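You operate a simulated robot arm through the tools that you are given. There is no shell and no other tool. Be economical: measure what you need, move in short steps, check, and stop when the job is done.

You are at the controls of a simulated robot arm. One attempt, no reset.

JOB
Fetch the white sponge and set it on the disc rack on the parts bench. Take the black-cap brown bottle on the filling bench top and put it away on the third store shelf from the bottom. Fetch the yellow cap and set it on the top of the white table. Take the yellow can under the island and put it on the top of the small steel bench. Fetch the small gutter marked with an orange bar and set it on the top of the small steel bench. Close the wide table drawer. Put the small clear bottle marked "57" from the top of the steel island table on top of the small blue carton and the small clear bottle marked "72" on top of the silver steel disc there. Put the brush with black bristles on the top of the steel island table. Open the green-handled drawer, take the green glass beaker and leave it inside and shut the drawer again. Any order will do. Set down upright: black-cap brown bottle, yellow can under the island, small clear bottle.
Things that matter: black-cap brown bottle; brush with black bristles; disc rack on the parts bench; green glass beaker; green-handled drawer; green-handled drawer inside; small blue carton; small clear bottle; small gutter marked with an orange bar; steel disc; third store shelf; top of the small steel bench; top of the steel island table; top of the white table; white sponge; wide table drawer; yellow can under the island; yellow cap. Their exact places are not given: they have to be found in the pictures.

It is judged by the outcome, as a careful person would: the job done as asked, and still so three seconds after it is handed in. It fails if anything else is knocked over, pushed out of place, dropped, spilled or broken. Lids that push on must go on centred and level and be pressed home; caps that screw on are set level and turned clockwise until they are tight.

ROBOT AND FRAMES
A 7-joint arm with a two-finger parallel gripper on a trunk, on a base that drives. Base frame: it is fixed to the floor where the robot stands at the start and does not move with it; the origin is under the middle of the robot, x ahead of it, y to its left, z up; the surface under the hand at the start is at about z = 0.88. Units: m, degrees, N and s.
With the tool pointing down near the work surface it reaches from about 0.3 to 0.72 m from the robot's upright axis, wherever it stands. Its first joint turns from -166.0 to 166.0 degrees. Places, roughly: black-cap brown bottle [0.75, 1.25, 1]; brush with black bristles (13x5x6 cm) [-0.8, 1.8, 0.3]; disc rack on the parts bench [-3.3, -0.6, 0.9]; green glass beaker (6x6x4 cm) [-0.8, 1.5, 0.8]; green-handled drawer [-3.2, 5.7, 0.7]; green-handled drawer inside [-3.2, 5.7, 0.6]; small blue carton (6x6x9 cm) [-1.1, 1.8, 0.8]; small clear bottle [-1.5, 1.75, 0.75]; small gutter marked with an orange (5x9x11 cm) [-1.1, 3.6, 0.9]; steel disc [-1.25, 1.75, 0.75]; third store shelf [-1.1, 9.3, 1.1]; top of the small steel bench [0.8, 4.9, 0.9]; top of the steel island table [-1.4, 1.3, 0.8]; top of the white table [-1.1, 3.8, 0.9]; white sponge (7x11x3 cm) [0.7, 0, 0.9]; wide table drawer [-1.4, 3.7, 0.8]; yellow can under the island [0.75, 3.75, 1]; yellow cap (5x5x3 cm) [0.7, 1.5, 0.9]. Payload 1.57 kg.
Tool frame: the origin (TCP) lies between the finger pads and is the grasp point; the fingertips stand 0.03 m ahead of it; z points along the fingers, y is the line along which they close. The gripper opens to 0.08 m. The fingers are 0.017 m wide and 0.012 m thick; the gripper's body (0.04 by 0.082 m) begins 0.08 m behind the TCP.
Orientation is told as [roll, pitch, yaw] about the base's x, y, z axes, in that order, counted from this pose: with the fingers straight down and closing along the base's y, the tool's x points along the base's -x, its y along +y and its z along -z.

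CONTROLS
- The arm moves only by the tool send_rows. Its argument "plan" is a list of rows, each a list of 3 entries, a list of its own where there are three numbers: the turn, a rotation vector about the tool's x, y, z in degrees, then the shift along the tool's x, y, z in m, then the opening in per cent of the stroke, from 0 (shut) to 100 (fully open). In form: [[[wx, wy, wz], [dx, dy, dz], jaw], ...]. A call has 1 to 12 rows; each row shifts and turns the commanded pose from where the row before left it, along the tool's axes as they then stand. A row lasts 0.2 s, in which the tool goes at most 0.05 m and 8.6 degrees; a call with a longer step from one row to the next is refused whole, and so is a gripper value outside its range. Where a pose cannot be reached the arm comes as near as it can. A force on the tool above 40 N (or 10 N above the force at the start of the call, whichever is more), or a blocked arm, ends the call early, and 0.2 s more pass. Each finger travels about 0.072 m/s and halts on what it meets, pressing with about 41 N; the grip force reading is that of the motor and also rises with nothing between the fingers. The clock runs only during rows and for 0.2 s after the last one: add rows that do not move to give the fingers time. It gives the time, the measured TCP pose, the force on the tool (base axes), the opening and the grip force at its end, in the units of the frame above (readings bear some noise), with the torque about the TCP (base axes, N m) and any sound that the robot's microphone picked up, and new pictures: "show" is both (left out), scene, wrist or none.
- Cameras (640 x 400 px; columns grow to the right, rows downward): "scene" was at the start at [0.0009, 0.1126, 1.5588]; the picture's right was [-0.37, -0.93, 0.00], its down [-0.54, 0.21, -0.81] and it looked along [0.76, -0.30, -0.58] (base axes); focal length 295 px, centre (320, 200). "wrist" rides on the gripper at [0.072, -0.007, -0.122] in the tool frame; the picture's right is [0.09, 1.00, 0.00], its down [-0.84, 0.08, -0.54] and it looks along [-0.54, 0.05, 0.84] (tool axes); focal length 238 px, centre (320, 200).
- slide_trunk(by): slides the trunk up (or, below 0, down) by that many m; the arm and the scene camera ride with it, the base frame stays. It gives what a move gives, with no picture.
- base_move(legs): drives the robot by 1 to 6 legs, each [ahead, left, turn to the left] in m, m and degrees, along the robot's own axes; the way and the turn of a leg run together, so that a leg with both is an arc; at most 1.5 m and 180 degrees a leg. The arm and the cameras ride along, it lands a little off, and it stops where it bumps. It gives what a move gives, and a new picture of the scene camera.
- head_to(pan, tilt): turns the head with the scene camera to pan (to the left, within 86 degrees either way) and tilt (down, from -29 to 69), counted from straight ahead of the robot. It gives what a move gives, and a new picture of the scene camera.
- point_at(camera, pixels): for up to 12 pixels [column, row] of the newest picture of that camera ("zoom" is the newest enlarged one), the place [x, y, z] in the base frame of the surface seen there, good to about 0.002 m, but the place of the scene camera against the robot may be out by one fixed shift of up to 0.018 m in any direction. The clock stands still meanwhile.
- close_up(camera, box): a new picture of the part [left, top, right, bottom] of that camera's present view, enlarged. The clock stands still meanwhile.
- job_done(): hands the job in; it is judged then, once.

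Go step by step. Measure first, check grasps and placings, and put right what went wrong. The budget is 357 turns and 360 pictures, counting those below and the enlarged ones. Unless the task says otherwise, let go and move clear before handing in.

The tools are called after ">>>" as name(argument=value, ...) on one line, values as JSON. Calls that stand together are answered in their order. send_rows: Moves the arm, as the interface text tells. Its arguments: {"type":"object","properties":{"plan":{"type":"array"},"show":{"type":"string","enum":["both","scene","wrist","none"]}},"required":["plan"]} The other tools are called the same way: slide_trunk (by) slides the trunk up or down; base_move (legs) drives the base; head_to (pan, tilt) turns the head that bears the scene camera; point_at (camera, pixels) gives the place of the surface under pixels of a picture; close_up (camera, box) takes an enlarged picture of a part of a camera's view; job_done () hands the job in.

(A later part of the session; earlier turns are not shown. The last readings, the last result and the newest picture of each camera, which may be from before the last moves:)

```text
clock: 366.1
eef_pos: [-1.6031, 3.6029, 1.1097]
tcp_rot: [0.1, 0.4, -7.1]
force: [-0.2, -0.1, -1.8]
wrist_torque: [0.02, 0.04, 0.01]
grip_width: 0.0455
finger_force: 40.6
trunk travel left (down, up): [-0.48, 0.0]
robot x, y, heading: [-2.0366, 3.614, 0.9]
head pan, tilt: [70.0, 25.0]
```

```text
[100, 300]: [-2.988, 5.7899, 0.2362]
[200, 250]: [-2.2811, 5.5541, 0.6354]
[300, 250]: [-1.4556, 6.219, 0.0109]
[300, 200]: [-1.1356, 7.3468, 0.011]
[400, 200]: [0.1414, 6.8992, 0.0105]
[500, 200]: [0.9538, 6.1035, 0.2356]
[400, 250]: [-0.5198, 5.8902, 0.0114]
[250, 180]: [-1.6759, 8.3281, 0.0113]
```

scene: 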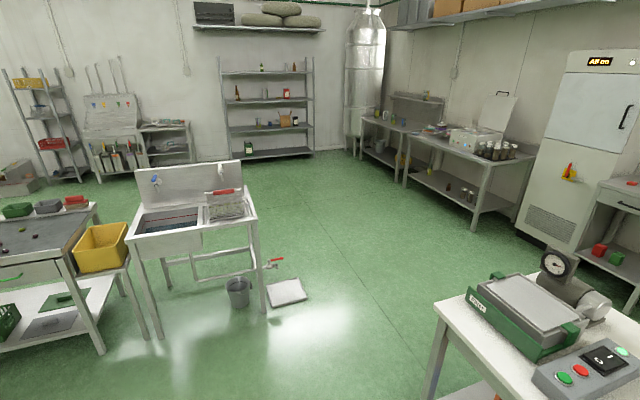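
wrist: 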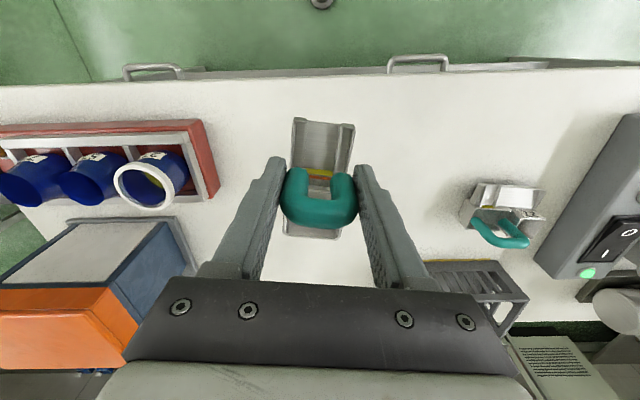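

The way north of the white table is clear (sink front y≈5.5). I drive to the small steel bench.

>>> base_move(legs=[[0, 1.33, -0.9], [1.49, 0, 0], [0.6, -0.03, 0]])

>>> head_to(pan=0, tilt=45)

```text
clock: 389.5
eef_pos: [0.4322, 4.9387, 1.11]
tcp_rot: [0.1, 0.3, -6.6]
force: [0.8, 1.0, -2.4]
wrist_torque: [0.02, 0.05, -0.01]
grip_width: 0.0454
finger_force: 41.2
trunk travel left (down, up): [-0.48, 0.0]
robot x, y, heading: [-0.0016, 4.9517, 0.9]
head pan, tilt: [70.0, 25.0]
```

scene: 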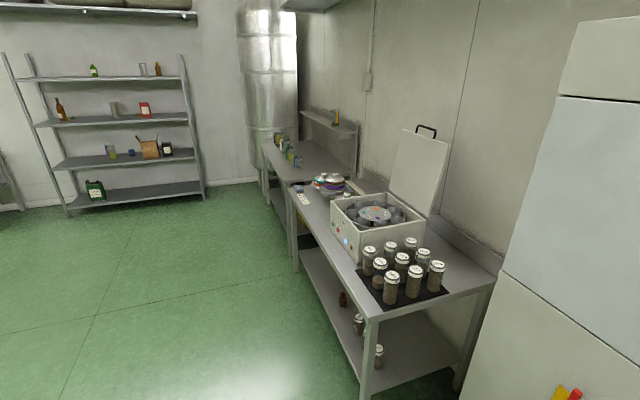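

```text
clock: 390.9
eef_pos: [0.432, 4.9405, 1.109]
tcp_rot: [-0.1, 0.3, -6.6]
force: [-0.1, -0.4, -1.7]
wrist_torque: [-0.01, 0.04, 0.0]
grip_width: 0.0455
finger_force: 41.0
trunk travel left (down, up): [-0.48, 0.0]
robot x, y, heading: [0.0035, 4.9486, 1.1]
head pan, tilt: [0.0, 45.0]
```

scene: 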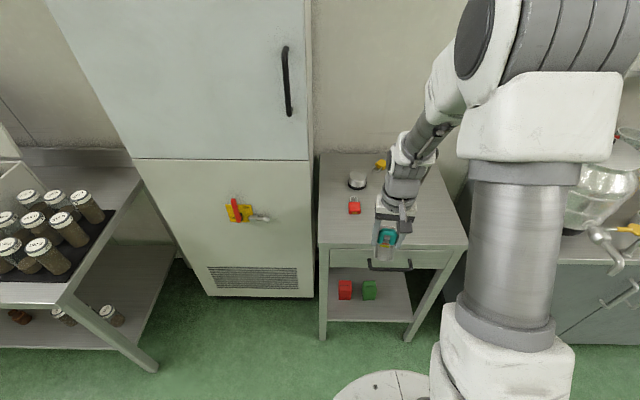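

I measure the bench top and its items.

>>> point_at(camera="scene", pixels=[[320, 243], [466, 243], [322, 158], [440, 160], [354, 207], [357, 180], [380, 165], [340, 225], [440, 210], [430, 230], [335, 200], [386, 268]])

>>> close_up(camera="scene", box=[310, 140, 480, 260])

```text
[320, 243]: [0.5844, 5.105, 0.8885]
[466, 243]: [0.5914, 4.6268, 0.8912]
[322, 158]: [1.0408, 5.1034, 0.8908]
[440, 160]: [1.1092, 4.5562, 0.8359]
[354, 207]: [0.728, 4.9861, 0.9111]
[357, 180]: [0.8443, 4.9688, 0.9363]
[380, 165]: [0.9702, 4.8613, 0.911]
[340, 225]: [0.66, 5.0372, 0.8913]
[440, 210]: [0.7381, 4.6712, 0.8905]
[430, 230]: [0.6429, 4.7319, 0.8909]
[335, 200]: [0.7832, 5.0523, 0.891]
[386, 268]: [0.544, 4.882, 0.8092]
```

```text
3.33 times, centred on (395, 200) of scene
```

zoom: 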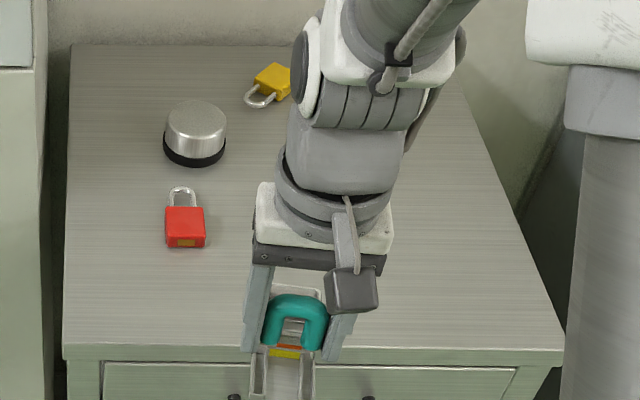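

Bench top z≈0.878. I place the gutter at about (0.69,4.86), leaving room for the can.

>>> send_rows(plan=[[[0, 0, 0], [-0.0443, -0.0083, 0.01], 20], [[0, 0, 0], [-0.0443, -0.0083, 0.01], 20], [[0, 0, 0], [-0.0443, -0.0083, 0.01], 20], [[0, 0, 0], [-0.0443, -0.0083, 0.01], 20], [[0, 0, 0], [-0.0443, -0.0083, 0.01], 20], [[0, 0, 0], [-0.0443, -0.0083, 0.01], 20], [[0, 0, 0], [0, 0, 0.04], 20], [[0, 0, 0], [0, 0, 0.03], 20], [[0, 0, 0], [0, 0, 0], 20]])

>>> point_at(camera="wrist", pixels=[[320, 60], [220, 130], [430, 130]])

```text
clock: 392.9
eef_pos: [0.6885, 4.8607, 0.9767]
tcp_rot: [0.0, 0.4, -6.8]
force: [-0.9, 0.0, -1.7]
wrist_torque: [0.06, 0.03, 0.0]
grip_width: 0.0453
finger_force: 41.0
trunk travel left (down, up): [-0.48, 0.0]
robot x, y, heading: [0.0021, 4.9487, 1.1]
head pan, tilt: [0.0, 45.0]
```

scene: 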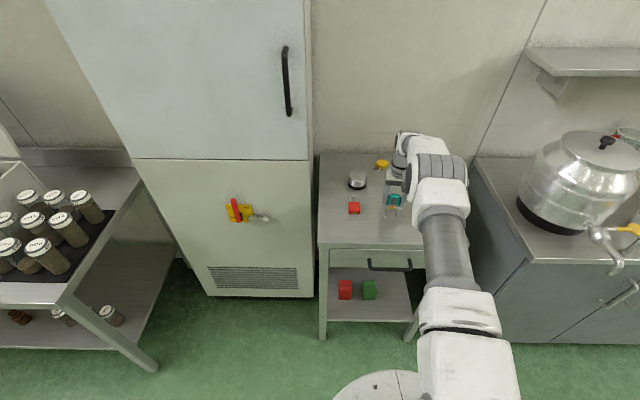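
wrist: 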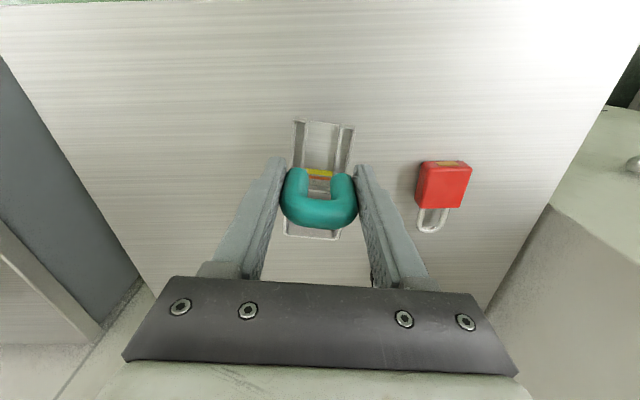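

```text
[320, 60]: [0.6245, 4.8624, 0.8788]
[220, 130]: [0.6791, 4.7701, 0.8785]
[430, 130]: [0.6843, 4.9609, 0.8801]
```

>>> send_rows(plan=[[[0, 0, 0], [0, 0, 0.01], 20], [[0, 0, 0], [0, 0, 0.004], 20], [[0, 0, 0], [0, 0, 0.001], 20], [[0, 0, 0], [0, 0, 0], 20]], show="none")

>>> send_rows(plan=[[[0, 0, 0], [0, 0, 0.001], 20], [[0, 0, 0], [0, 0, 0], 20]], show="none")

```text
clock: 393.9
eef_pos: [0.6891, 4.8588, 0.962]
tcp_rot: [0.0, 0.3, -6.8]
force: [-0.4, -0.3, -1.2]
wrist_torque: [-0.03, 0.04, -0.03]
grip_width: 0.0453
finger_force: 41.4
trunk travel left (down, up): [-0.48, 0.0]
robot x, y, heading: [0.0046, 4.9486, 1.1]
head pan, tilt: [0.0, 45.0]
```

```text
clock: 394.5
eef_pos: [0.6895, 4.8584, 0.9626]
tcp_rot: [0.1, 0.2, -6.7]
force: [0.4, -0.2, 1.2]
wrist_torque: [0.02, -0.07, 0.02]
grip_width: 0.0453
finger_force: 40.8
trunk travel left (down, up): [-0.48, 0.0]
robot x, y, heading: [0.0054, 4.9528, 1.0]
head pan, tilt: [0.0, 45.0]
```

Contact. I release and rise.

>>> send_rows(plan=[[[0, 0, 0], [0, 0, 0], 60], [[0, 0, 0], [0, 0, 0], 80], [[0, 0, 0], [0, 0, 0], 95], [[0, 0, 0], [0, 0, -0.03], 95], [[0, 0, 0], [0, 0, -0.045], 95], [[0, 0, 0], [0, 0, -0.045], 95], [[0, 0, 0], [0, 0, -0.03], 95], [[0, 0, -6], [0.045, 0, 0], 95], [[0, 0, 0], [0.045, 0, 0], 95], [[0, 0, 0], [0.045, 0, 0], 95], [[0, 0, 0], [0.045, 0, 0], 95], [[0, 0, 0], [0.045, 0, 0], 95]])

```text
clock: 397.1
eef_pos: [0.4666, 4.8665, 1.1126]
tcp_rot: [-0.1, 0.2, -0.8]
force: [0.3, -0.2, 0.3]
wrist_torque: [-0.01, -0.01, -0.03]
grip_width: 0.0759
finger_force: 0.0
trunk travel left (down, up): [-0.48, 0.0]
robot x, y, heading: [0.0034, 4.9487, 1.2]
head pan, tilt: [0.0, 45.0]
```

scene: 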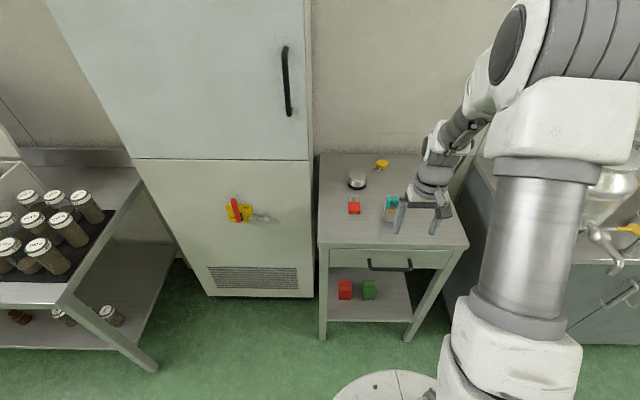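
wrist: 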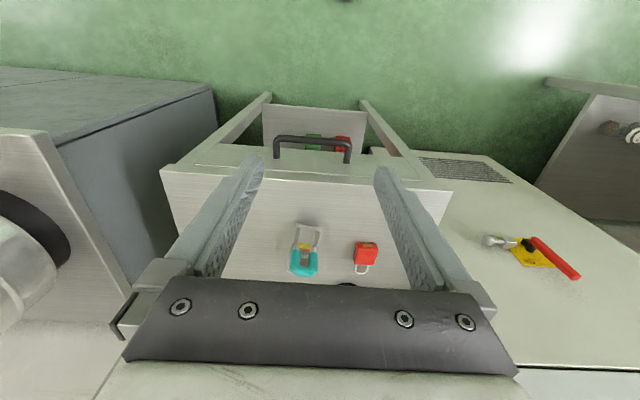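

Gutter stands on the bench. Now the yellow can: back off, strafe south to y≈3.81.

>>> base_move(legs=[[-0.15, 0, -1.2], [0, -1.14, 0]])

>>> point_at(camera="scene", pixels=[[300, 200]])

```text
clock: 407.3
eef_pos: [0.2962, 3.6868, 1.1129]
tcp_rot: [0.0, 0.3, -2.9]
force: [-0.1, 0.6, 0.7]
wrist_torque: [0.0, -0.02, -0.02]
grip_width: 0.0759
finger_force: 0.1
trunk travel left (down, up): [-0.48, 0.0]
robot x, y, heading: [-0.1714, 3.7894, -1.4]
head pan, tilt: [0.0, 45.0]
```

scene: 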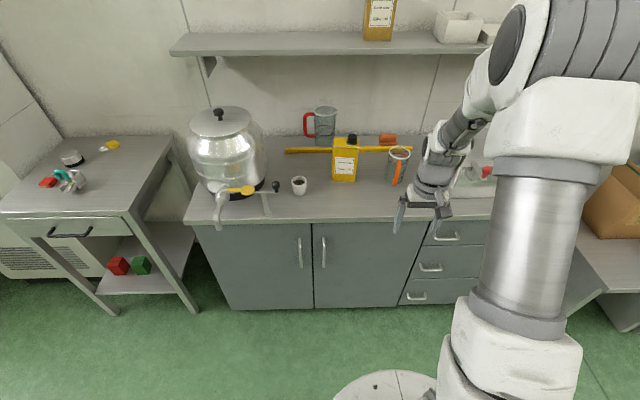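

```text
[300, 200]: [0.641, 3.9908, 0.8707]
```

>>> point_at(camera="scene", pixels=[[333, 181], [355, 182], [334, 140], [356, 147], [345, 140], [352, 137], [280, 220], [300, 187], [398, 180], [398, 152], [300, 152], [340, 185]])

>>> close_up(camera="scene", box=[270, 110, 430, 210])

```text
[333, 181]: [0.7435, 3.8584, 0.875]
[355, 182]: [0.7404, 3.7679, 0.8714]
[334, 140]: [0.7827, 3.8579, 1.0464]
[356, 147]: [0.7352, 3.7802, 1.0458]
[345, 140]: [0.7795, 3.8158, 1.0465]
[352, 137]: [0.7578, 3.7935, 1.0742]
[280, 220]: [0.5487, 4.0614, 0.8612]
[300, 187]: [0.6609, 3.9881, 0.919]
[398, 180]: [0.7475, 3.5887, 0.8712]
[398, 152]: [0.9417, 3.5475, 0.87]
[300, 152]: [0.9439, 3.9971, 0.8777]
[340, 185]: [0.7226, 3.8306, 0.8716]
```

```text
4.00 times, centred on (350, 160) of scene
```

zoom: 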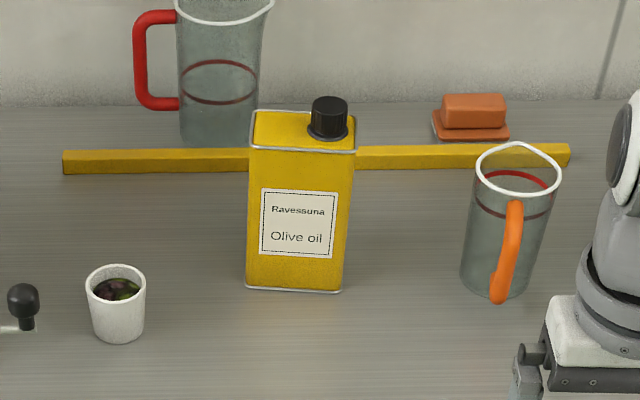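

Can: x 0.737–0.787, y 3.774–3.858, top 1.034, cap to 1.062. I'll grip it across its 5 cm thickness from above. I approach and turn the tool 90°.

>>> base_move(legs=[[0.29, 0.02, 1.4]])

>>> send_rows(plan=[[[0, 0, -8.2], [0, 0, -0.02], 100], [[0, 0, -8.2], [0, 0, -0.02], 100], [[0, 0, -8.2], [0, 0, 0], 100], [[0, 0, -8.2], [0, 0, 0], 100], [[0, 0, -8.2], [0, 0, 0], 100], [[0, 0, -8.2], [0, 0, 0], 100], [[0, 0, -8.2], [0, 0, 0], 100], [[0, 0, -8.2], [0, 0, 0], 100], [[0, 0, -8.2], [0, 0, 0], 100], [[0, 0, -8.2], [0, 0, 0], 100], [[0, 0, -8.2], [0, 0, 0], 100], [[0, 0, 0], [0, 0, 0], 100]])

```text
clock: 409.8
eef_pos: [0.5912, 3.717, 1.1124]
tcp_rot: [0.0, 0.3, -1.5]
force: [-0.2, -0.2, 0.1]
wrist_torque: [0.01, 0.0, -0.02]
grip_width: 0.0761
finger_force: 0.0
trunk travel left (down, up): [-0.48, 0.0]
robot x, y, heading: [0.1268, 3.8099, 0.1]
head pan, tilt: [0.0, 45.0]
```

scene: 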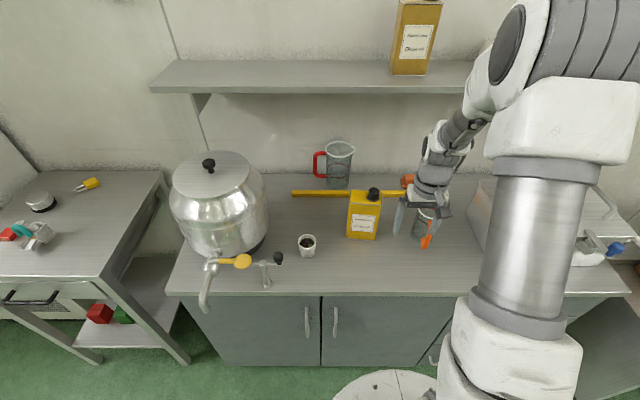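

```text
clock: 412.4
eef_pos: [0.5894, 3.7168, 1.1529]
tcp_rot: [0.3, 0.0, 88.9]
force: [0.0, -0.4, -0.1]
wrist_torque: [-0.02, -0.01, -0.02]
grip_width: 0.08
finger_force: 0.1
trunk travel left (down, up): [-0.48, 0.0]
robot x, y, heading: [0.1254, 3.8105, 0.4]
head pan, tilt: [0.0, 45.0]
```

scene: 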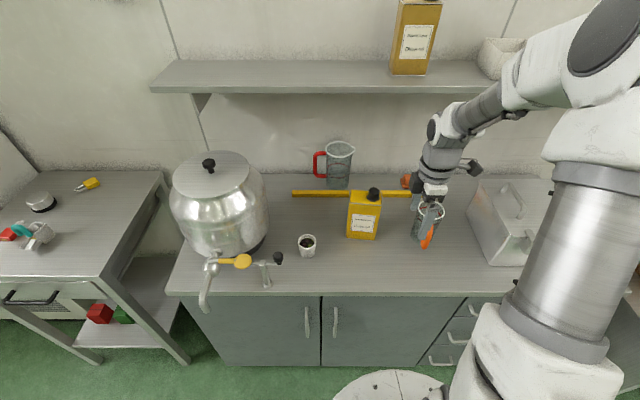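
wrist: 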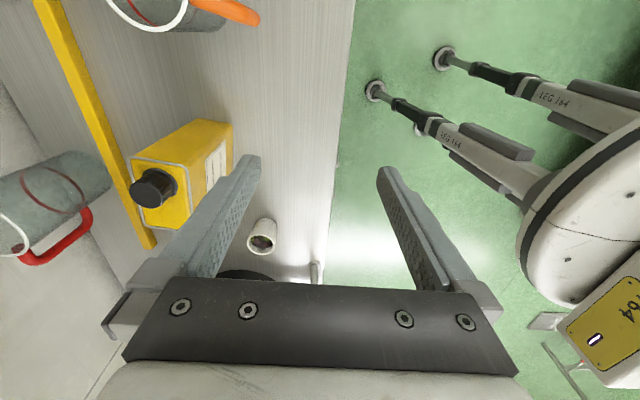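

>>> point_at(camera="wrist", pixels=[[135, 160], [200, 125], [228, 128], [190, 150], [140, 205], [195, 205], [225, 190], [155, 190], [170, 160], [210, 150], [90, 120], [120, 150]])

>>> close_up(camera="wrist", box=[80, 90, 280, 240])

```text
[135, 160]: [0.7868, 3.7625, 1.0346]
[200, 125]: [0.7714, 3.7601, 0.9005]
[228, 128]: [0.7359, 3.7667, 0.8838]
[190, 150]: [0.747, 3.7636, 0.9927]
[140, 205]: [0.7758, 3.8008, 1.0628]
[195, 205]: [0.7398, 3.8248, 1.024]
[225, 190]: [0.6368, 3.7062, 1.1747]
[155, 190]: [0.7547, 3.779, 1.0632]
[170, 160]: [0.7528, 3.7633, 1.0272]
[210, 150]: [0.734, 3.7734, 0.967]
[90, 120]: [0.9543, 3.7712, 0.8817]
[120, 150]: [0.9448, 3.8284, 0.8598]
```

```text
2.67 times, centred on (180, 165) of wrist
```

zoom: 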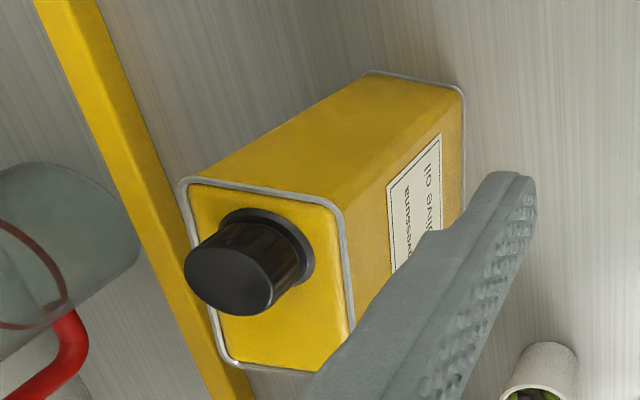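

>>> send_rows(plan=[[[0, 0, -1], [-0.024, -0.043, 0], 100], [[0, 0, 0], [-0.023, -0.043, 0], 100], [[0, 0, 0], [-0.023, -0.043, 0], 100], [[0, 0, 0], [-0.023, -0.043, 0], 100], [[0, 0, 0], [0, 0, 0.03], 100], [[0, 0, 0], [0, 0, 0], 100]])

>>> point_at(camera="wrist", pixels=[[300, 130], [340, 130], [320, 100], [320, 150], [320, 175]])

```text
clock: 413.8
eef_pos: [0.7629, 3.808, 1.1219]
tcp_rot: [0.2, 0.0, 89.7]
force: [0.9, -0.3, 0.1]
wrist_torque: [0.01, -0.04, 0.02]
grip_width: 0.0801
finger_force: 0.0
trunk travel left (down, up): [-0.48, 0.0]
robot x, y, heading: [0.1267, 3.8067, 0.1]
head pan, tilt: [0.0, 45.0]
```

scene: 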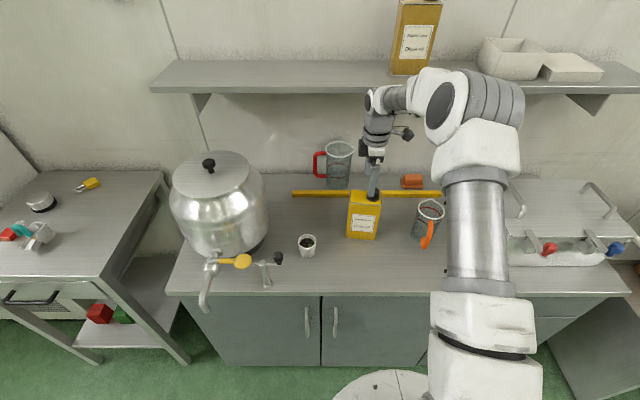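
wrist: 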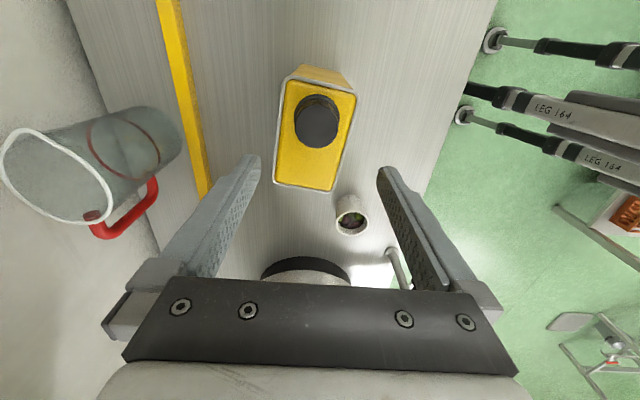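

```text
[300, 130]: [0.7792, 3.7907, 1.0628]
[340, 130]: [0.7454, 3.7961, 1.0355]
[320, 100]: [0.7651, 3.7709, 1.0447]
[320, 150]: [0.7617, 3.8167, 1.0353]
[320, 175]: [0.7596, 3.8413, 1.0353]
```

>>> point_at(camera="wrist", pixels=[[289, 84], [353, 94], [280, 180], [332, 187], [282, 135], [343, 140]])

```text
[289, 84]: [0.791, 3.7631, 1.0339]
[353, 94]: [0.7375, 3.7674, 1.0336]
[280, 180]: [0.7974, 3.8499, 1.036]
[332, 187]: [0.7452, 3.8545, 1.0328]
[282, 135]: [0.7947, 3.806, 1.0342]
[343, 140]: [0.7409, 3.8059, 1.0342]
```

Can centre (0.768,3.809), yaw −5°. I align, descend and grip.

>>> send_rows(plan=[[[0, 0, 5], [-0.001, -0.005, 0], 100], [[0, 0, 0], [0, 0, 0.04], 100], [[0, 0, 0], [0, 0, 0.045], 100], [[0, 0, 0], [0, 0, 0.041], 100], [[0, 0, 0], [0, 0, 0], 100], [[0, 0, 0], [0, 0, 0], 80], [[0, 0, 0], [0, 0, 0], 60], [[0, 0, 0], [0, 0, 0], 40], [[0, 0, 0], [0, 0, 0], 30], [[0, 0, 0], [0, 0, 0], 30]])

```text
clock: 416.0
eef_pos: [0.7665, 3.8083, 0.9959]
tcp_rot: [0.2, -0.1, 84.7]
force: [4.9, -0.8, 1.6]
wrist_torque: [0.01, -0.91, -0.09]
grip_width: 0.0617
finger_force: 41.2
trunk travel left (down, up): [-0.48, 0.0]
robot x, y, heading: [0.127, 3.8086, -0.0]
head pan, tilt: [0.0, 45.0]
```

scene: 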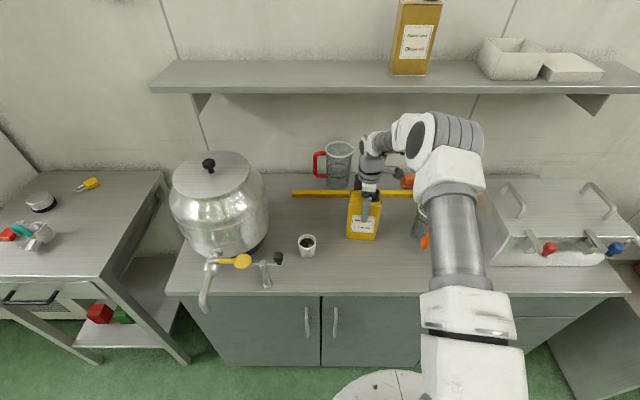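
wrist: 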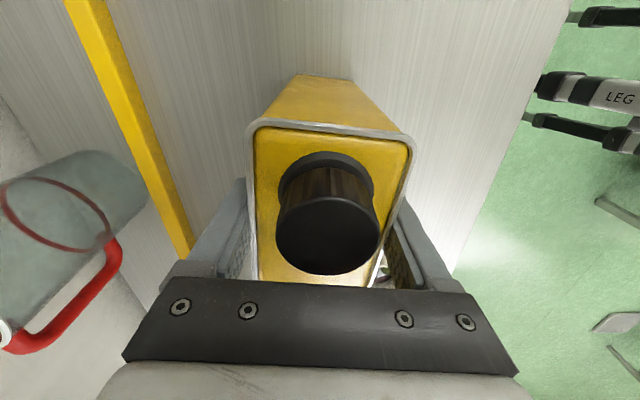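

Gripped at 0.0617 (rim). I relieve side force slightly and lift 3 cm to test.

>>> send_rows(plan=[[[0, 0, 0], [0, 0, -0.01], 20], [[0, 0, 0], [0, 0, -0.02], 20], [[0, 0, 0], [0, 0, 0], 20]])

```text
clock: 416.8
eef_pos: [0.7669, 3.8076, 1.027]
tcp_rot: [0.4, 0.0, 84.8]
force: [0.4, 0.0, -9.7]
wrist_torque: [0.0, -0.01, 0.03]
grip_width: 0.062
finger_force: 40.9
trunk travel left (down, up): [-0.48, 0.0]
robot x, y, heading: [0.127, 3.8095, 0.3]
head pan, tilt: [0.0, 45.0]
```

scene: 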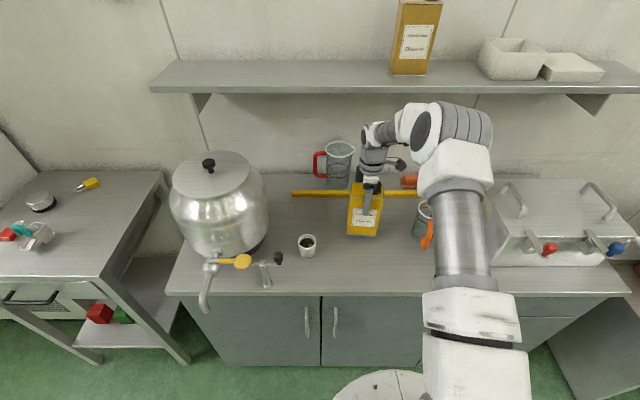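
wrist: 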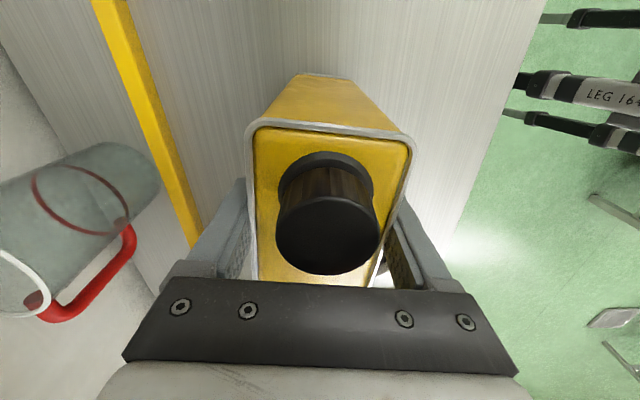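

Holds (≈0.95 kg). I lift, retract toward the robot, and drive to the small bench.

>>> send_rows(plan=[[[0, 0, 0], [0, 0, -0.045], 20], [[0, 0, 0], [0, 0, -0.045], 20], [[0, 0, 0], [0, 0, -0.02], 20], [[0, 0, 0], [0, 0.04, 0], 20], [[0, 0, 0], [0, 0.045, 0], 20], [[0, 0, 0], [0, 0.045, 0], 20], [[0, 0, 0], [0, 0.045, 0], 20], [[0, 0, 0], [0, 0.045, 0], 20], [[0, 0, 0], [0, 0, 0], 20]], show="none")

>>> base_move(legs=[[-0.3, 0, 0], [0, 0.91, 0]])

```text
clock: 418.8
eef_pos: [0.5486, 3.83, 1.1355]
tcp_rot: [0.3, 0.0, 84.7]
force: [-0.6, 0.1, -9.0]
wrist_torque: [0.02, -0.01, 0.02]
grip_width: 0.0613
finger_force: 40.8
trunk travel left (down, up): [-0.48, 0.0]
robot x, y, heading: [0.1263, 3.8081, 0.2]
head pan, tilt: [0.0, 45.0]
```

```text
clock: 428.0
eef_pos: [0.2645, 4.7186, 1.1345]
tcp_rot: [0.3, 0.0, 83.3]
force: [0.3, -0.4, -10.1]
wrist_torque: [-0.03, -0.01, 0.0]
grip_width: 0.0618
finger_force: 41.3
trunk travel left (down, up): [-0.48, 0.0]
robot x, y, heading: [-0.1599, 4.7085, -1.3]
head pan, tilt: [0.0, 45.0]
```

scene: 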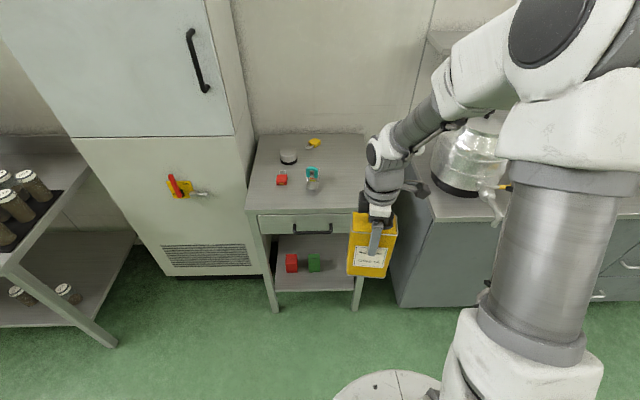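

>>> base_move(legs=[[0.27, 0.02, 1.3]])

>>> send_rows(plan=[[[0, 0, 0], [0, -0.045, 0], 20], [[0, 0, 0], [0, -0.045, 0], 20], [[0, 0, 0], [0, -0.045, 0], 20], [[0, 0, 0], [0, -0.045, 0], 20], [[0, 0, 0], [0, -0.03, 0], 20], [[0, 0, 0], [0, 0, 0.03], 20], [[0, 0, 0], [0, 0, 0.03], 20], [[0, 0, 0], [0, 0, 0], 20]])

>>> close_up(camera="scene", box=[230, 100, 470, 280])

```text
clock: 430.4
eef_pos: [0.53, 4.7461, 1.1354]
tcp_rot: [0.3, 0.0, 84.6]
force: [0.3, -0.1, -9.8]
wrist_torque: [-0.02, 0.0, 0.0]
grip_width: 0.0618
finger_force: 41.0
trunk travel left (down, up): [-0.48, 0.0]
robot x, y, heading: [0.1078, 4.7283, 0.4]
head pan, tilt: [0.0, 45.0]
```

scene: 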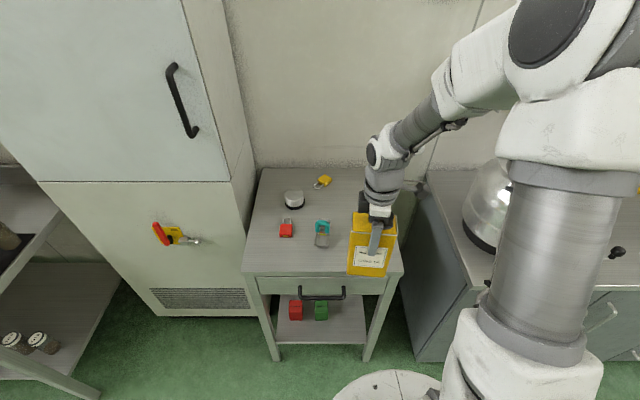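

```text
clock: 432.1
eef_pos: [0.7372, 4.7286, 1.0752]
tcp_rot: [0.3, 0.0, 84.5]
force: [0.1, -0.3, -9.6]
wrist_torque: [-0.02, 0.0, -0.01]
grip_width: 0.0617
finger_force: 40.9
trunk travel left (down, up): [-0.48, 0.0]
robot x, y, heading: [0.1065, 4.7259, -0.0]
head pan, tilt: [0.0, 45.0]
```

scene: 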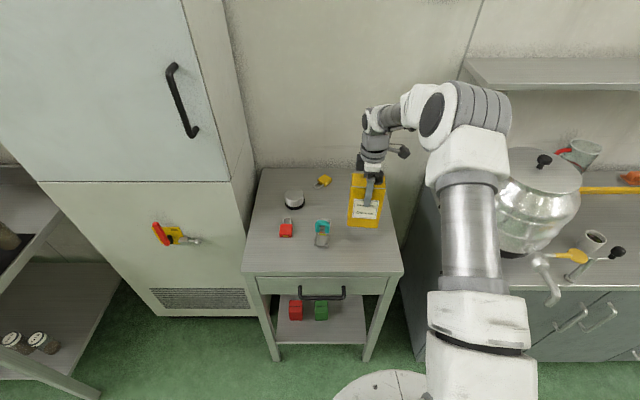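
wrist: 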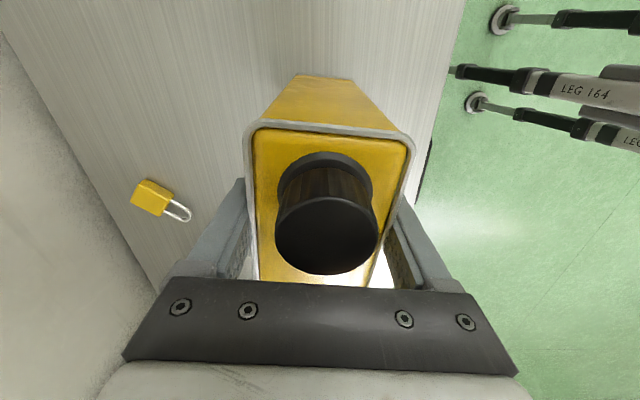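

```text
2.22 times, centred on (350, 190) of scene
```

zoom: 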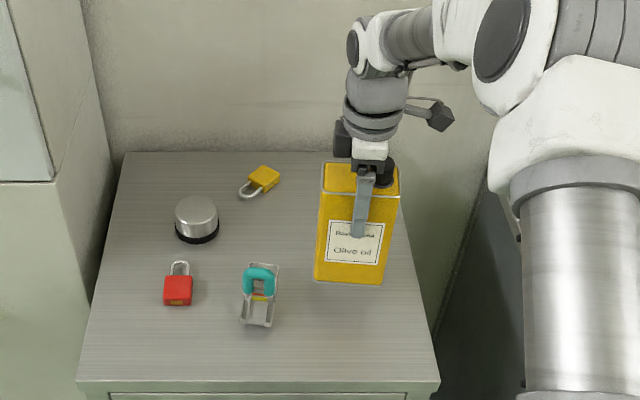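

Clear spot. I lower the can.

>>> send_rows(plan=[[[0, 0, 0], [0, 0, 0.03], 20], [[0, 0, 0], [0, 0, 0.025], 20], [[0, 0, 0], [0, 0, 0.003], 20], [[0, 0, 0], [0, 0, 0], 20]], show="none")

>>> send_rows(plan=[[[0, 0, 0], [0, 0, 0.0015], 20], [[0, 0, 0], [0, 0, 0], 20]], show="none")

>>> send_rows(plan=[[[0, 0, 0], [0, 0, 0.001], 20], [[0, 0, 0], [0, 0, 0], 20]], show="none")

```text
clock: 433.1
eef_pos: [0.7372, 4.7281, 1.0167]
tcp_rot: [0.1, 0.0, 84.6]
force: [-0.5, 0.6, 0.2]
wrist_torque: [-0.01, -0.22, 0.01]
grip_width: 0.0616
finger_force: 41.2
trunk travel left (down, up): [-0.48, 0.0]
robot x, y, heading: [0.1072, 4.7274, -0.0]
head pan, tilt: [0.0, 45.0]
```

```text
clock: 433.8
eef_pos: [0.7359, 4.7285, 1.0165]
tcp_rot: [0.1, 0.0, 84.6]
force: [-0.1, 1.4, 12.5]
wrist_torque: [-0.16, -0.27, 0.02]
grip_width: 0.0616
finger_force: 40.9
trunk travel left (down, up): [-0.48, 0.0]
robot x, y, heading: [0.1076, 4.7294, 0.1]
head pan, tilt: [0.0, 45.0]
```

```text
clock: 434.4
eef_pos: [0.7382, 4.7276, 1.0169]
tcp_rot: [0.1, 0.0, 84.6]
force: [0.5, 2.1, 26.9]
wrist_torque: [-0.13, 0.16, -0.04]
grip_width: 0.0618
finger_force: 40.7
trunk travel left (down, up): [-0.48, 0.0]
robot x, y, heading: [0.1073, 4.7262, -0.1]
head pan, tilt: [0.0, 45.0]
```

On the bench (27 N). I ease off 2 mm, open and rise.

>>> send_rows(plan=[[[0, 0, 0], [0, 0, -0.002], 20], [[0, 0, 0], [0, 0, 0], 80], [[0, 0, 0], [0, 0, 0], 100], [[0, 0, 0], [0, 0, 0], 100], [[0, 0, 0], [0, 0, -0.03], 100], [[0, 0, 0], [0, 0, -0.045], 100], [[0, 0, 0], [0, 0, -0.045], 100], [[0, 0, 0], [0, 0.045, -0.01], 100], [[0, 0, 0], [0, 0.045, 0], 100], [[0, 0, 0], [0, 0.045, 0], 100], [[0, 0, 0], [0, 0.045, 0], 100], [[0, 0, 0], [0, 0.045, 0], 100]])

```text
clock: 436.9
eef_pos: [0.515, 4.7463, 1.1464]
tcp_rot: [0.3, -0.1, 84.5]
force: [-0.3, 0.0, 0.2]
wrist_torque: [0.02, 0.0, 0.04]
grip_width: 0.0798
finger_force: 0.1
trunk travel left (down, up): [-0.48, 0.0]
robot x, y, heading: [0.1045, 4.7226, 0.0]
head pan, tilt: [0.0, 45.0]
```

scene: 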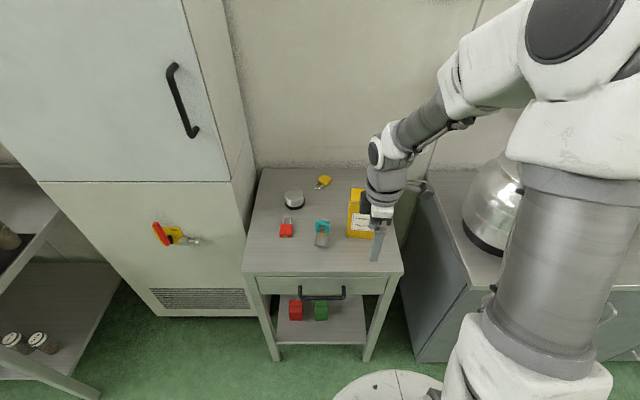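
wrist: 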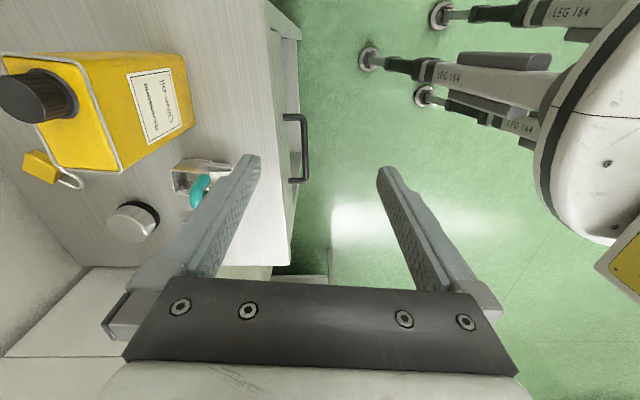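

Can stands upright. I straighten the tool and drive west toward the green-handled drawer.

>>> send_rows(plan=[[[0, 0, 8.2], [0, 0, 0], 100], [[0, 0, 8.2], [0, 0, 0], 100], [[0, 0, 8.2], [0, 0, 0], 100], [[0, 0, 8.2], [0, 0, 0], 100], [[0, 0, 8.2], [0, 0, 0], 100], [[0, 0, 8.2], [0, 0, 0], 100], [[0, 0, 8.2], [0, 0, 0], 100], [[0, 0, 8.2], [0, 0, 0], 100], [[0, 0, 8.2], [0, 0, 0], 100], [[0, 0, 8.2], [0, 0, 0], 100], [[0, 0, 2.5], [0, 0, 0], 100]], show="none")

>>> base_move(legs=[[-0.25, 0.1, 0], [0, 0, 180], [1.4, -0.12, 0], [0.6, 0, 0]])

>>> head_to(pan=-25, tilt=25)

```text
clock: 439.4
eef_pos: [0.5141, 4.7471, 1.1459]
tcp_rot: [-0.1, 0.3, -0.1]
force: [-0.3, -1.0, 0.2]
wrist_torque: [0.01, -0.02, 0.01]
grip_width: 0.08
finger_force: 0.0
trunk travel left (down, up): [-0.48, 0.0]
robot x, y, heading: [0.1046, 4.7281, 0.3]
head pan, tilt: [0.0, 45.0]
```

```text
clock: 457.0
eef_pos: [-1.3583, 4.7579, 1.1473]
tcp_rot: [0.0, 0.3, -174.3]
force: [0.3, 0.2, -0.3]
wrist_torque: [-0.02, 0.03, -0.03]
grip_width: 0.08
finger_force: 0.1
trunk travel left (down, up): [-0.48, 0.0]
robot x, y, heading: [-0.9549, 4.8168, -174.6]
head pan, tilt: [0.0, 45.0]
stopped in leg 3: the robot was blocked; the commanded pose is now the measured one
```

scene: 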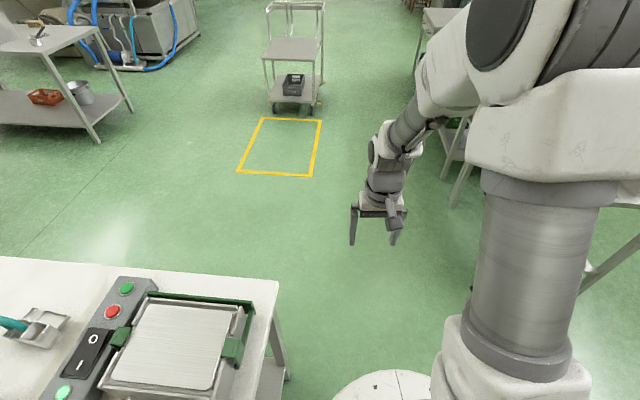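

```text
clock: 457.9
eef_pos: [-1.3613, 4.757, 1.1469]
tcp_rot: [0.0, 0.3, -174.3]
force: [0.1, -0.7, -0.3]
wrist_torque: [-0.01, -0.02, -0.01]
grip_width: 0.08
finger_force: 0.0
trunk travel left (down, up): [-0.48, 0.0]
robot x, y, heading: [-0.9581, 4.8173, -174.5]
head pan, tilt: [-25.0, 25.0]
```

scene: 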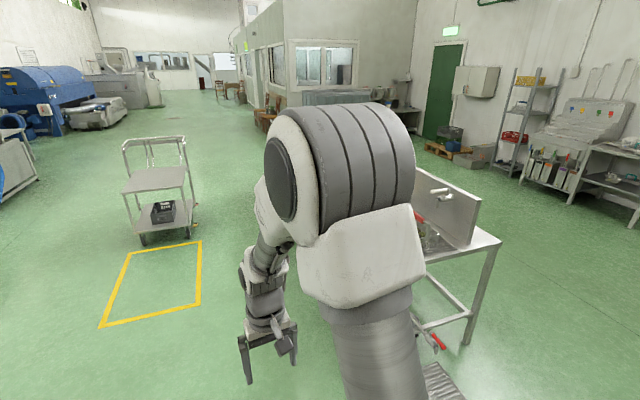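

The base touched the white table's end and stopped (base radius ≈0.32 m). I strafe away north, straighten, and check the table.

>>> base_move(legs=[[0, -0.22, 0], [0, 0, -5.5], [1.2, 0, 0]])

>>> head_to(pan=85, tilt=25)

>>> head_to(pan=-20, tilt=25)

```text
clock: 468.4
eef_pos: [-2.5779, 5.0134, 1.1467]
tcp_rot: [0.0, 0.3, -179.7]
force: [0.1, -0.7, -0.2]
wrist_torque: [-0.01, 0.0, 0.01]
grip_width: 0.0799
finger_force: 0.0
trunk travel left (down, up): [-0.48, 0.0]
robot x, y, heading: [-2.1709, 5.0361, -179.9]
head pan, tilt: [-25.0, 25.0]
```

scene: 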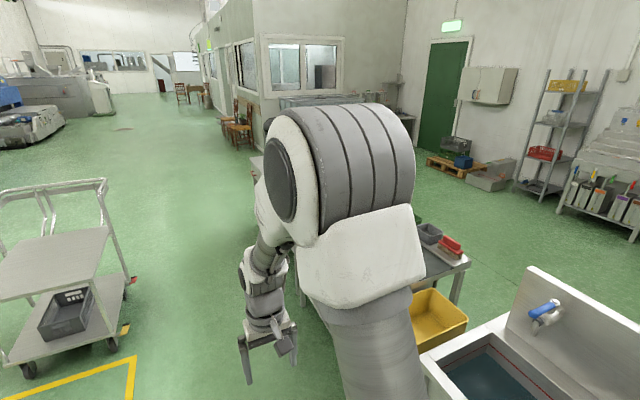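

```text
clock: 470.3
eef_pos: [-2.5776, 5.014, 1.1457]
tcp_rot: [0.0, 0.3, -179.8]
force: [0.0, -0.2, 0.1]
wrist_torque: [0.01, 0.02, -0.01]
grip_width: 0.0799
finger_force: 0.0
trunk travel left (down, up): [-0.48, 0.0]
robot x, y, heading: [-2.1725, 5.0358, -180.0]
head pan, tilt: [85.0, 25.0]
```

scene: 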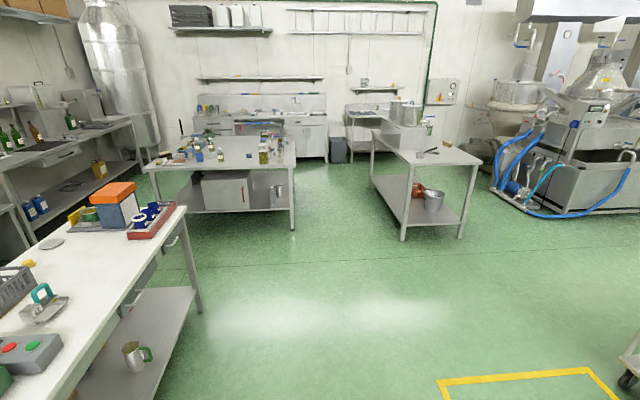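

```text
clock: 472.1
eef_pos: [-2.5772, 5.0142, 1.1459]
tcp_rot: [-0.1, 0.4, -179.8]
force: [-0.5, -0.1, 0.7]
wrist_torque: [-0.03, -0.02, 0.03]
grip_width: 0.0801
finger_force: 0.0
trunk travel left (down, up): [-0.48, 0.0]
robot x, y, heading: [-2.1694, 5.035, -180.0]
head pan, tilt: [-20.0, 25.0]
```

scene: 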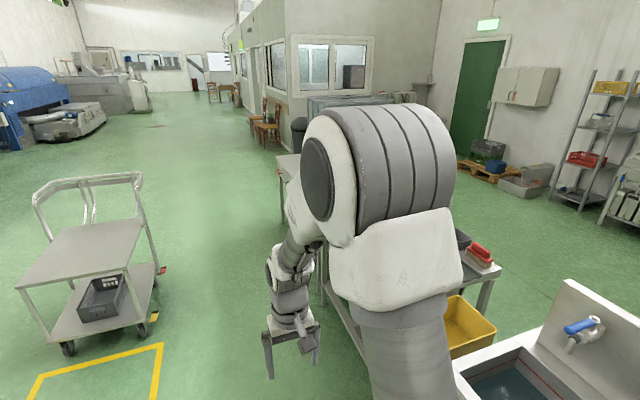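

>>> point_at(camera="scene", pixels=[[140, 240], [150, 315], [480, 285], [500, 262], [330, 290], [280, 165], [300, 170], [465, 365], [160, 345]])

```text
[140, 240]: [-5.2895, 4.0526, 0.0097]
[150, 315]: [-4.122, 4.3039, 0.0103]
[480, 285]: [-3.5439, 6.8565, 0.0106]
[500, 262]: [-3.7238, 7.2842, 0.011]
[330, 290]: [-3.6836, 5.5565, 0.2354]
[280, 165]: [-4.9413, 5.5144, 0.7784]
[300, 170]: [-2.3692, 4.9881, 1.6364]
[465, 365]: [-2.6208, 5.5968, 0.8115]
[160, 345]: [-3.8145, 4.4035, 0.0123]
```

>>> base_move(legs=[[0.95, 0.1, 0], [0, 0, -90]])

>>> head_to(pan=0, tilt=45)

```text
clock: 483.9
eef_pos: [-3.1626, 5.3364, 1.1461]
tcp_rot: [0.0, 0.3, 90.8]
force: [-0.7, 0.6, 0.4]
wrist_torque: [0.0, 0.01, -0.03]
grip_width: 0.0801
finger_force: 0.0
trunk travel left (down, up): [-0.48, 0.0]
robot x, y, heading: [-3.135, 4.9293, 90.7]
head pan, tilt: [-20.0, 25.0]
```

scene: 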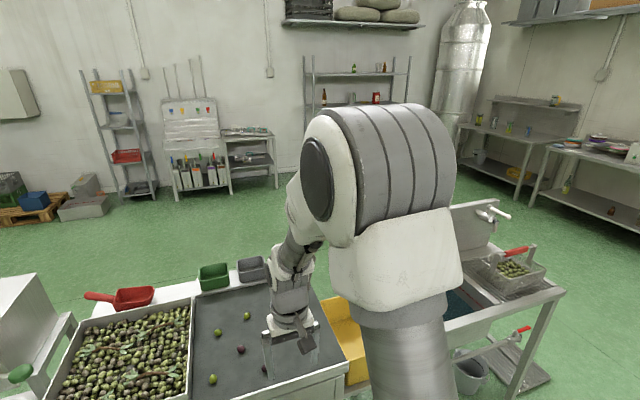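

```text
clock: 484.7
eef_pos: [-3.1626, 5.3359, 1.1465]
tcp_rot: [-0.2, 0.3, 90.8]
force: [0.7, 0.1, -0.2]
wrist_torque: [-0.06, 0.0, -0.01]
grip_width: 0.0797
finger_force: 0.0
trunk travel left (down, up): [-0.48, 0.0]
robot x, y, heading: [-3.133, 4.9296, 91.1]
head pan, tilt: [0.0, 45.0]
```

scene: 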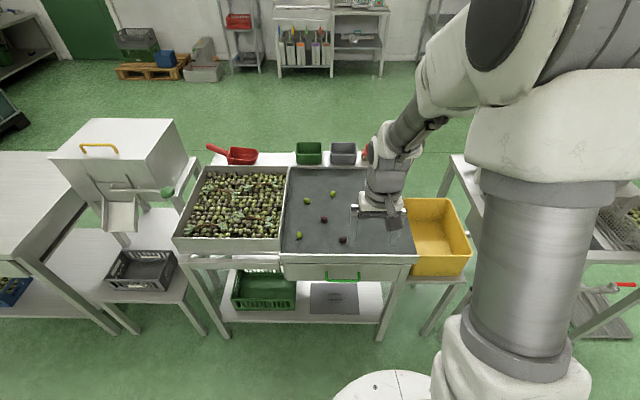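

The green-handled drawer front is at (342,275), facing me. I measure.

>>> point_at(camera="scene", pixels=[[342, 280], [327, 274], [358, 274], [300, 272], [400, 270], [342, 271], [290, 258], [410, 258], [342, 255], [342, 283], [300, 280]])

>>> close_up(camera="scene", box=[260, 230, 430, 330])

```text
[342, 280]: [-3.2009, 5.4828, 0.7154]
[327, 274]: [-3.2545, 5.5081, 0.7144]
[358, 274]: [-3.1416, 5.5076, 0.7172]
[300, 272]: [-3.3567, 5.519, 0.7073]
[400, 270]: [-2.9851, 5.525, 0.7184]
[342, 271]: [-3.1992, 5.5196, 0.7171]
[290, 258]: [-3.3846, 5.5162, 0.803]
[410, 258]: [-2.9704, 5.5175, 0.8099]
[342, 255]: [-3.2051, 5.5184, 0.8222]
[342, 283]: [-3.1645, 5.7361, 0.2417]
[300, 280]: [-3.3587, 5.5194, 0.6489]
```

```text
3.76 times, centred on (345, 280) of scene
```

zoom: 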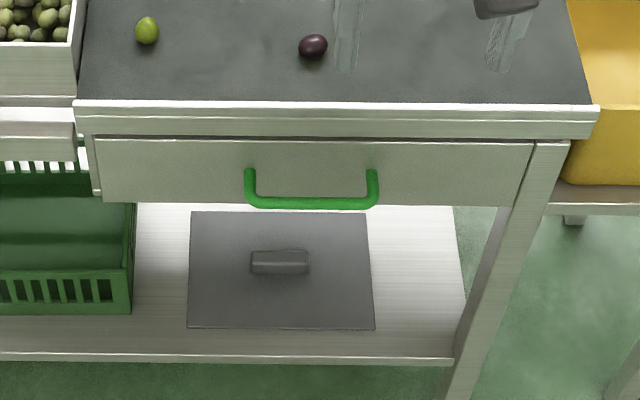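

Handle bar: x −3.255..−3.142, y ≈5.485, z ≈0.703, face y 5.519. I back off and turn the tool horizontal with vertical closing to grip the bar.

>>> base_move(legs=[[-0.15, 0.02, -1]])

>>> send_rows(plan=[[[0, 0, 0], [-0.02, 0, 0], 100], [[0, -8.2, 0], [-0.02, 0, 0], 100], [[0, -8.2, 0], [-0.02, 0, 0], 100], [[0, -8.2, 0], [0, 0, 0], 100], [[0, -8.2, 0], [0, 0, 0], 100], [[0, -8.2, 0], [0, 0, 0], 100], [[0, -8.2, 0], [0, 0, 0], 100], [[0, -8.2, 0], [0, 0, 0], 100], [[0, -8.2, 0], [0, 0, 0], 100], [[0, -8.2, 0], [0, 0, 0], 100], [[0, -8.2, 0], [0, 0, 0], 100], [[0, -8, 0], [0, 0, 0], 100]], show="none")

>>> send_rows(plan=[[[0, 0, 8.2], [0, 0, 0], 100], [[0, 0, 8.2], [0, 0, 0], 100], [[0, 0, 8.2], [0, 0, 0], 100], [[0, 0, 8.2], [0, 0, 0], 100], [[0, 0, 8.2], [0, 0, 0], 100], [[0, 0, 8.2], [0, 0, 0], 100], [[0, 0, 8.2], [0, 0, 0], 100], [[0, 0, 8.2], [0, 0, 0], 100], [[0, 0, 8.2], [0, 0, 0], 100], [[0, 0, 8.2], [0, 0, 0], 100], [[0, 0, 8], [0, 0, 0], 100], [[0, 0, 0], [0, 0, 0], 100]])

```text
clock: 486.3
eef_pos: [-3.1755, 5.1841, 1.1466]
tcp_rot: [0.0, 0.2, 90.1]
force: [0.9, 0.3, -0.2]
wrist_torque: [-0.01, 0.0, 0.0]
grip_width: 0.0802
finger_force: 0.0
trunk travel left (down, up): [-0.48, 0.0]
robot x, y, heading: [-3.1521, 4.7749, 90.0]
head pan, tilt: [0.0, 45.0]
```

scene: 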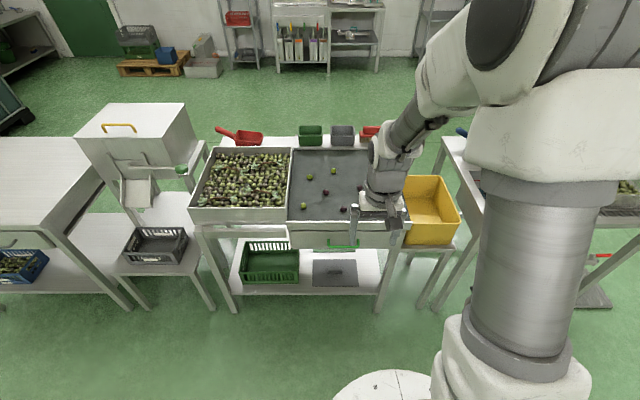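

```text
clock: 488.9
eef_pos: [-3.1765, 5.2609, 1.146]
tcp_rot: [13.5, -89.7, 76.6]
force: [0.3, -0.5, -0.2]
wrist_torque: [-0.04, -0.01, 0.01]
grip_width: 0.0803
finger_force: 0.0
out of reach, approached as far as the arm can: row 8, 9
trunk travel left (down, up): [-0.48, 0.0]
robot x, y, heading: [-3.1521, 4.7766, 89.8]
head pan, tilt: [0.0, 45.0]
```

```text
clock: 491.5
eef_pos: [-3.1758, 5.2618, 1.146]
tcp_rot: [89.8, 0.2, 0.0]
force: [0.3, 0.1, -0.1]
wrist_torque: [0.03, -0.05, 0.02]
grip_width: 0.08
finger_force: 0.0
trunk travel left (down, up): [-0.48, 0.0]
robot x, y, heading: [-3.1545, 4.7762, 90.0]
head pan, tilt: [0.0, 45.0]
```

scene: 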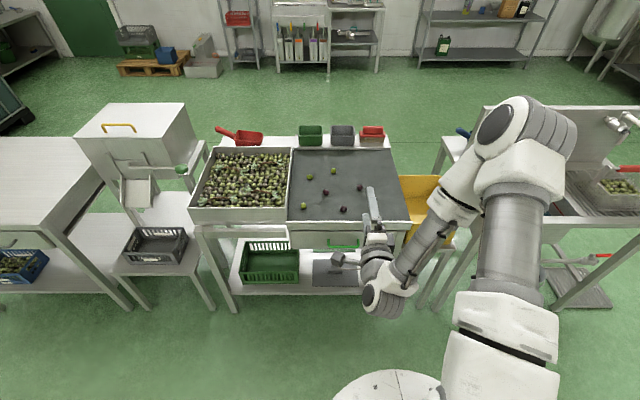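
wrist: 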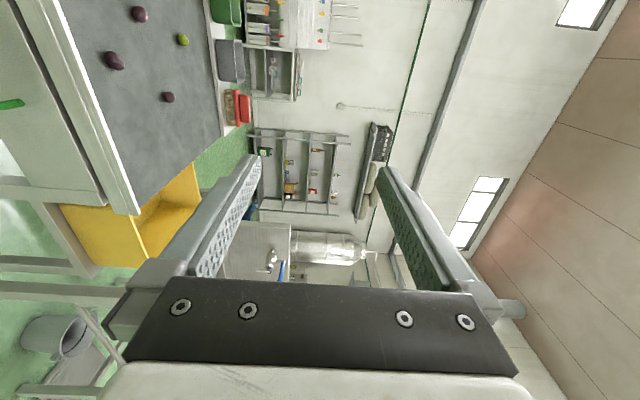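

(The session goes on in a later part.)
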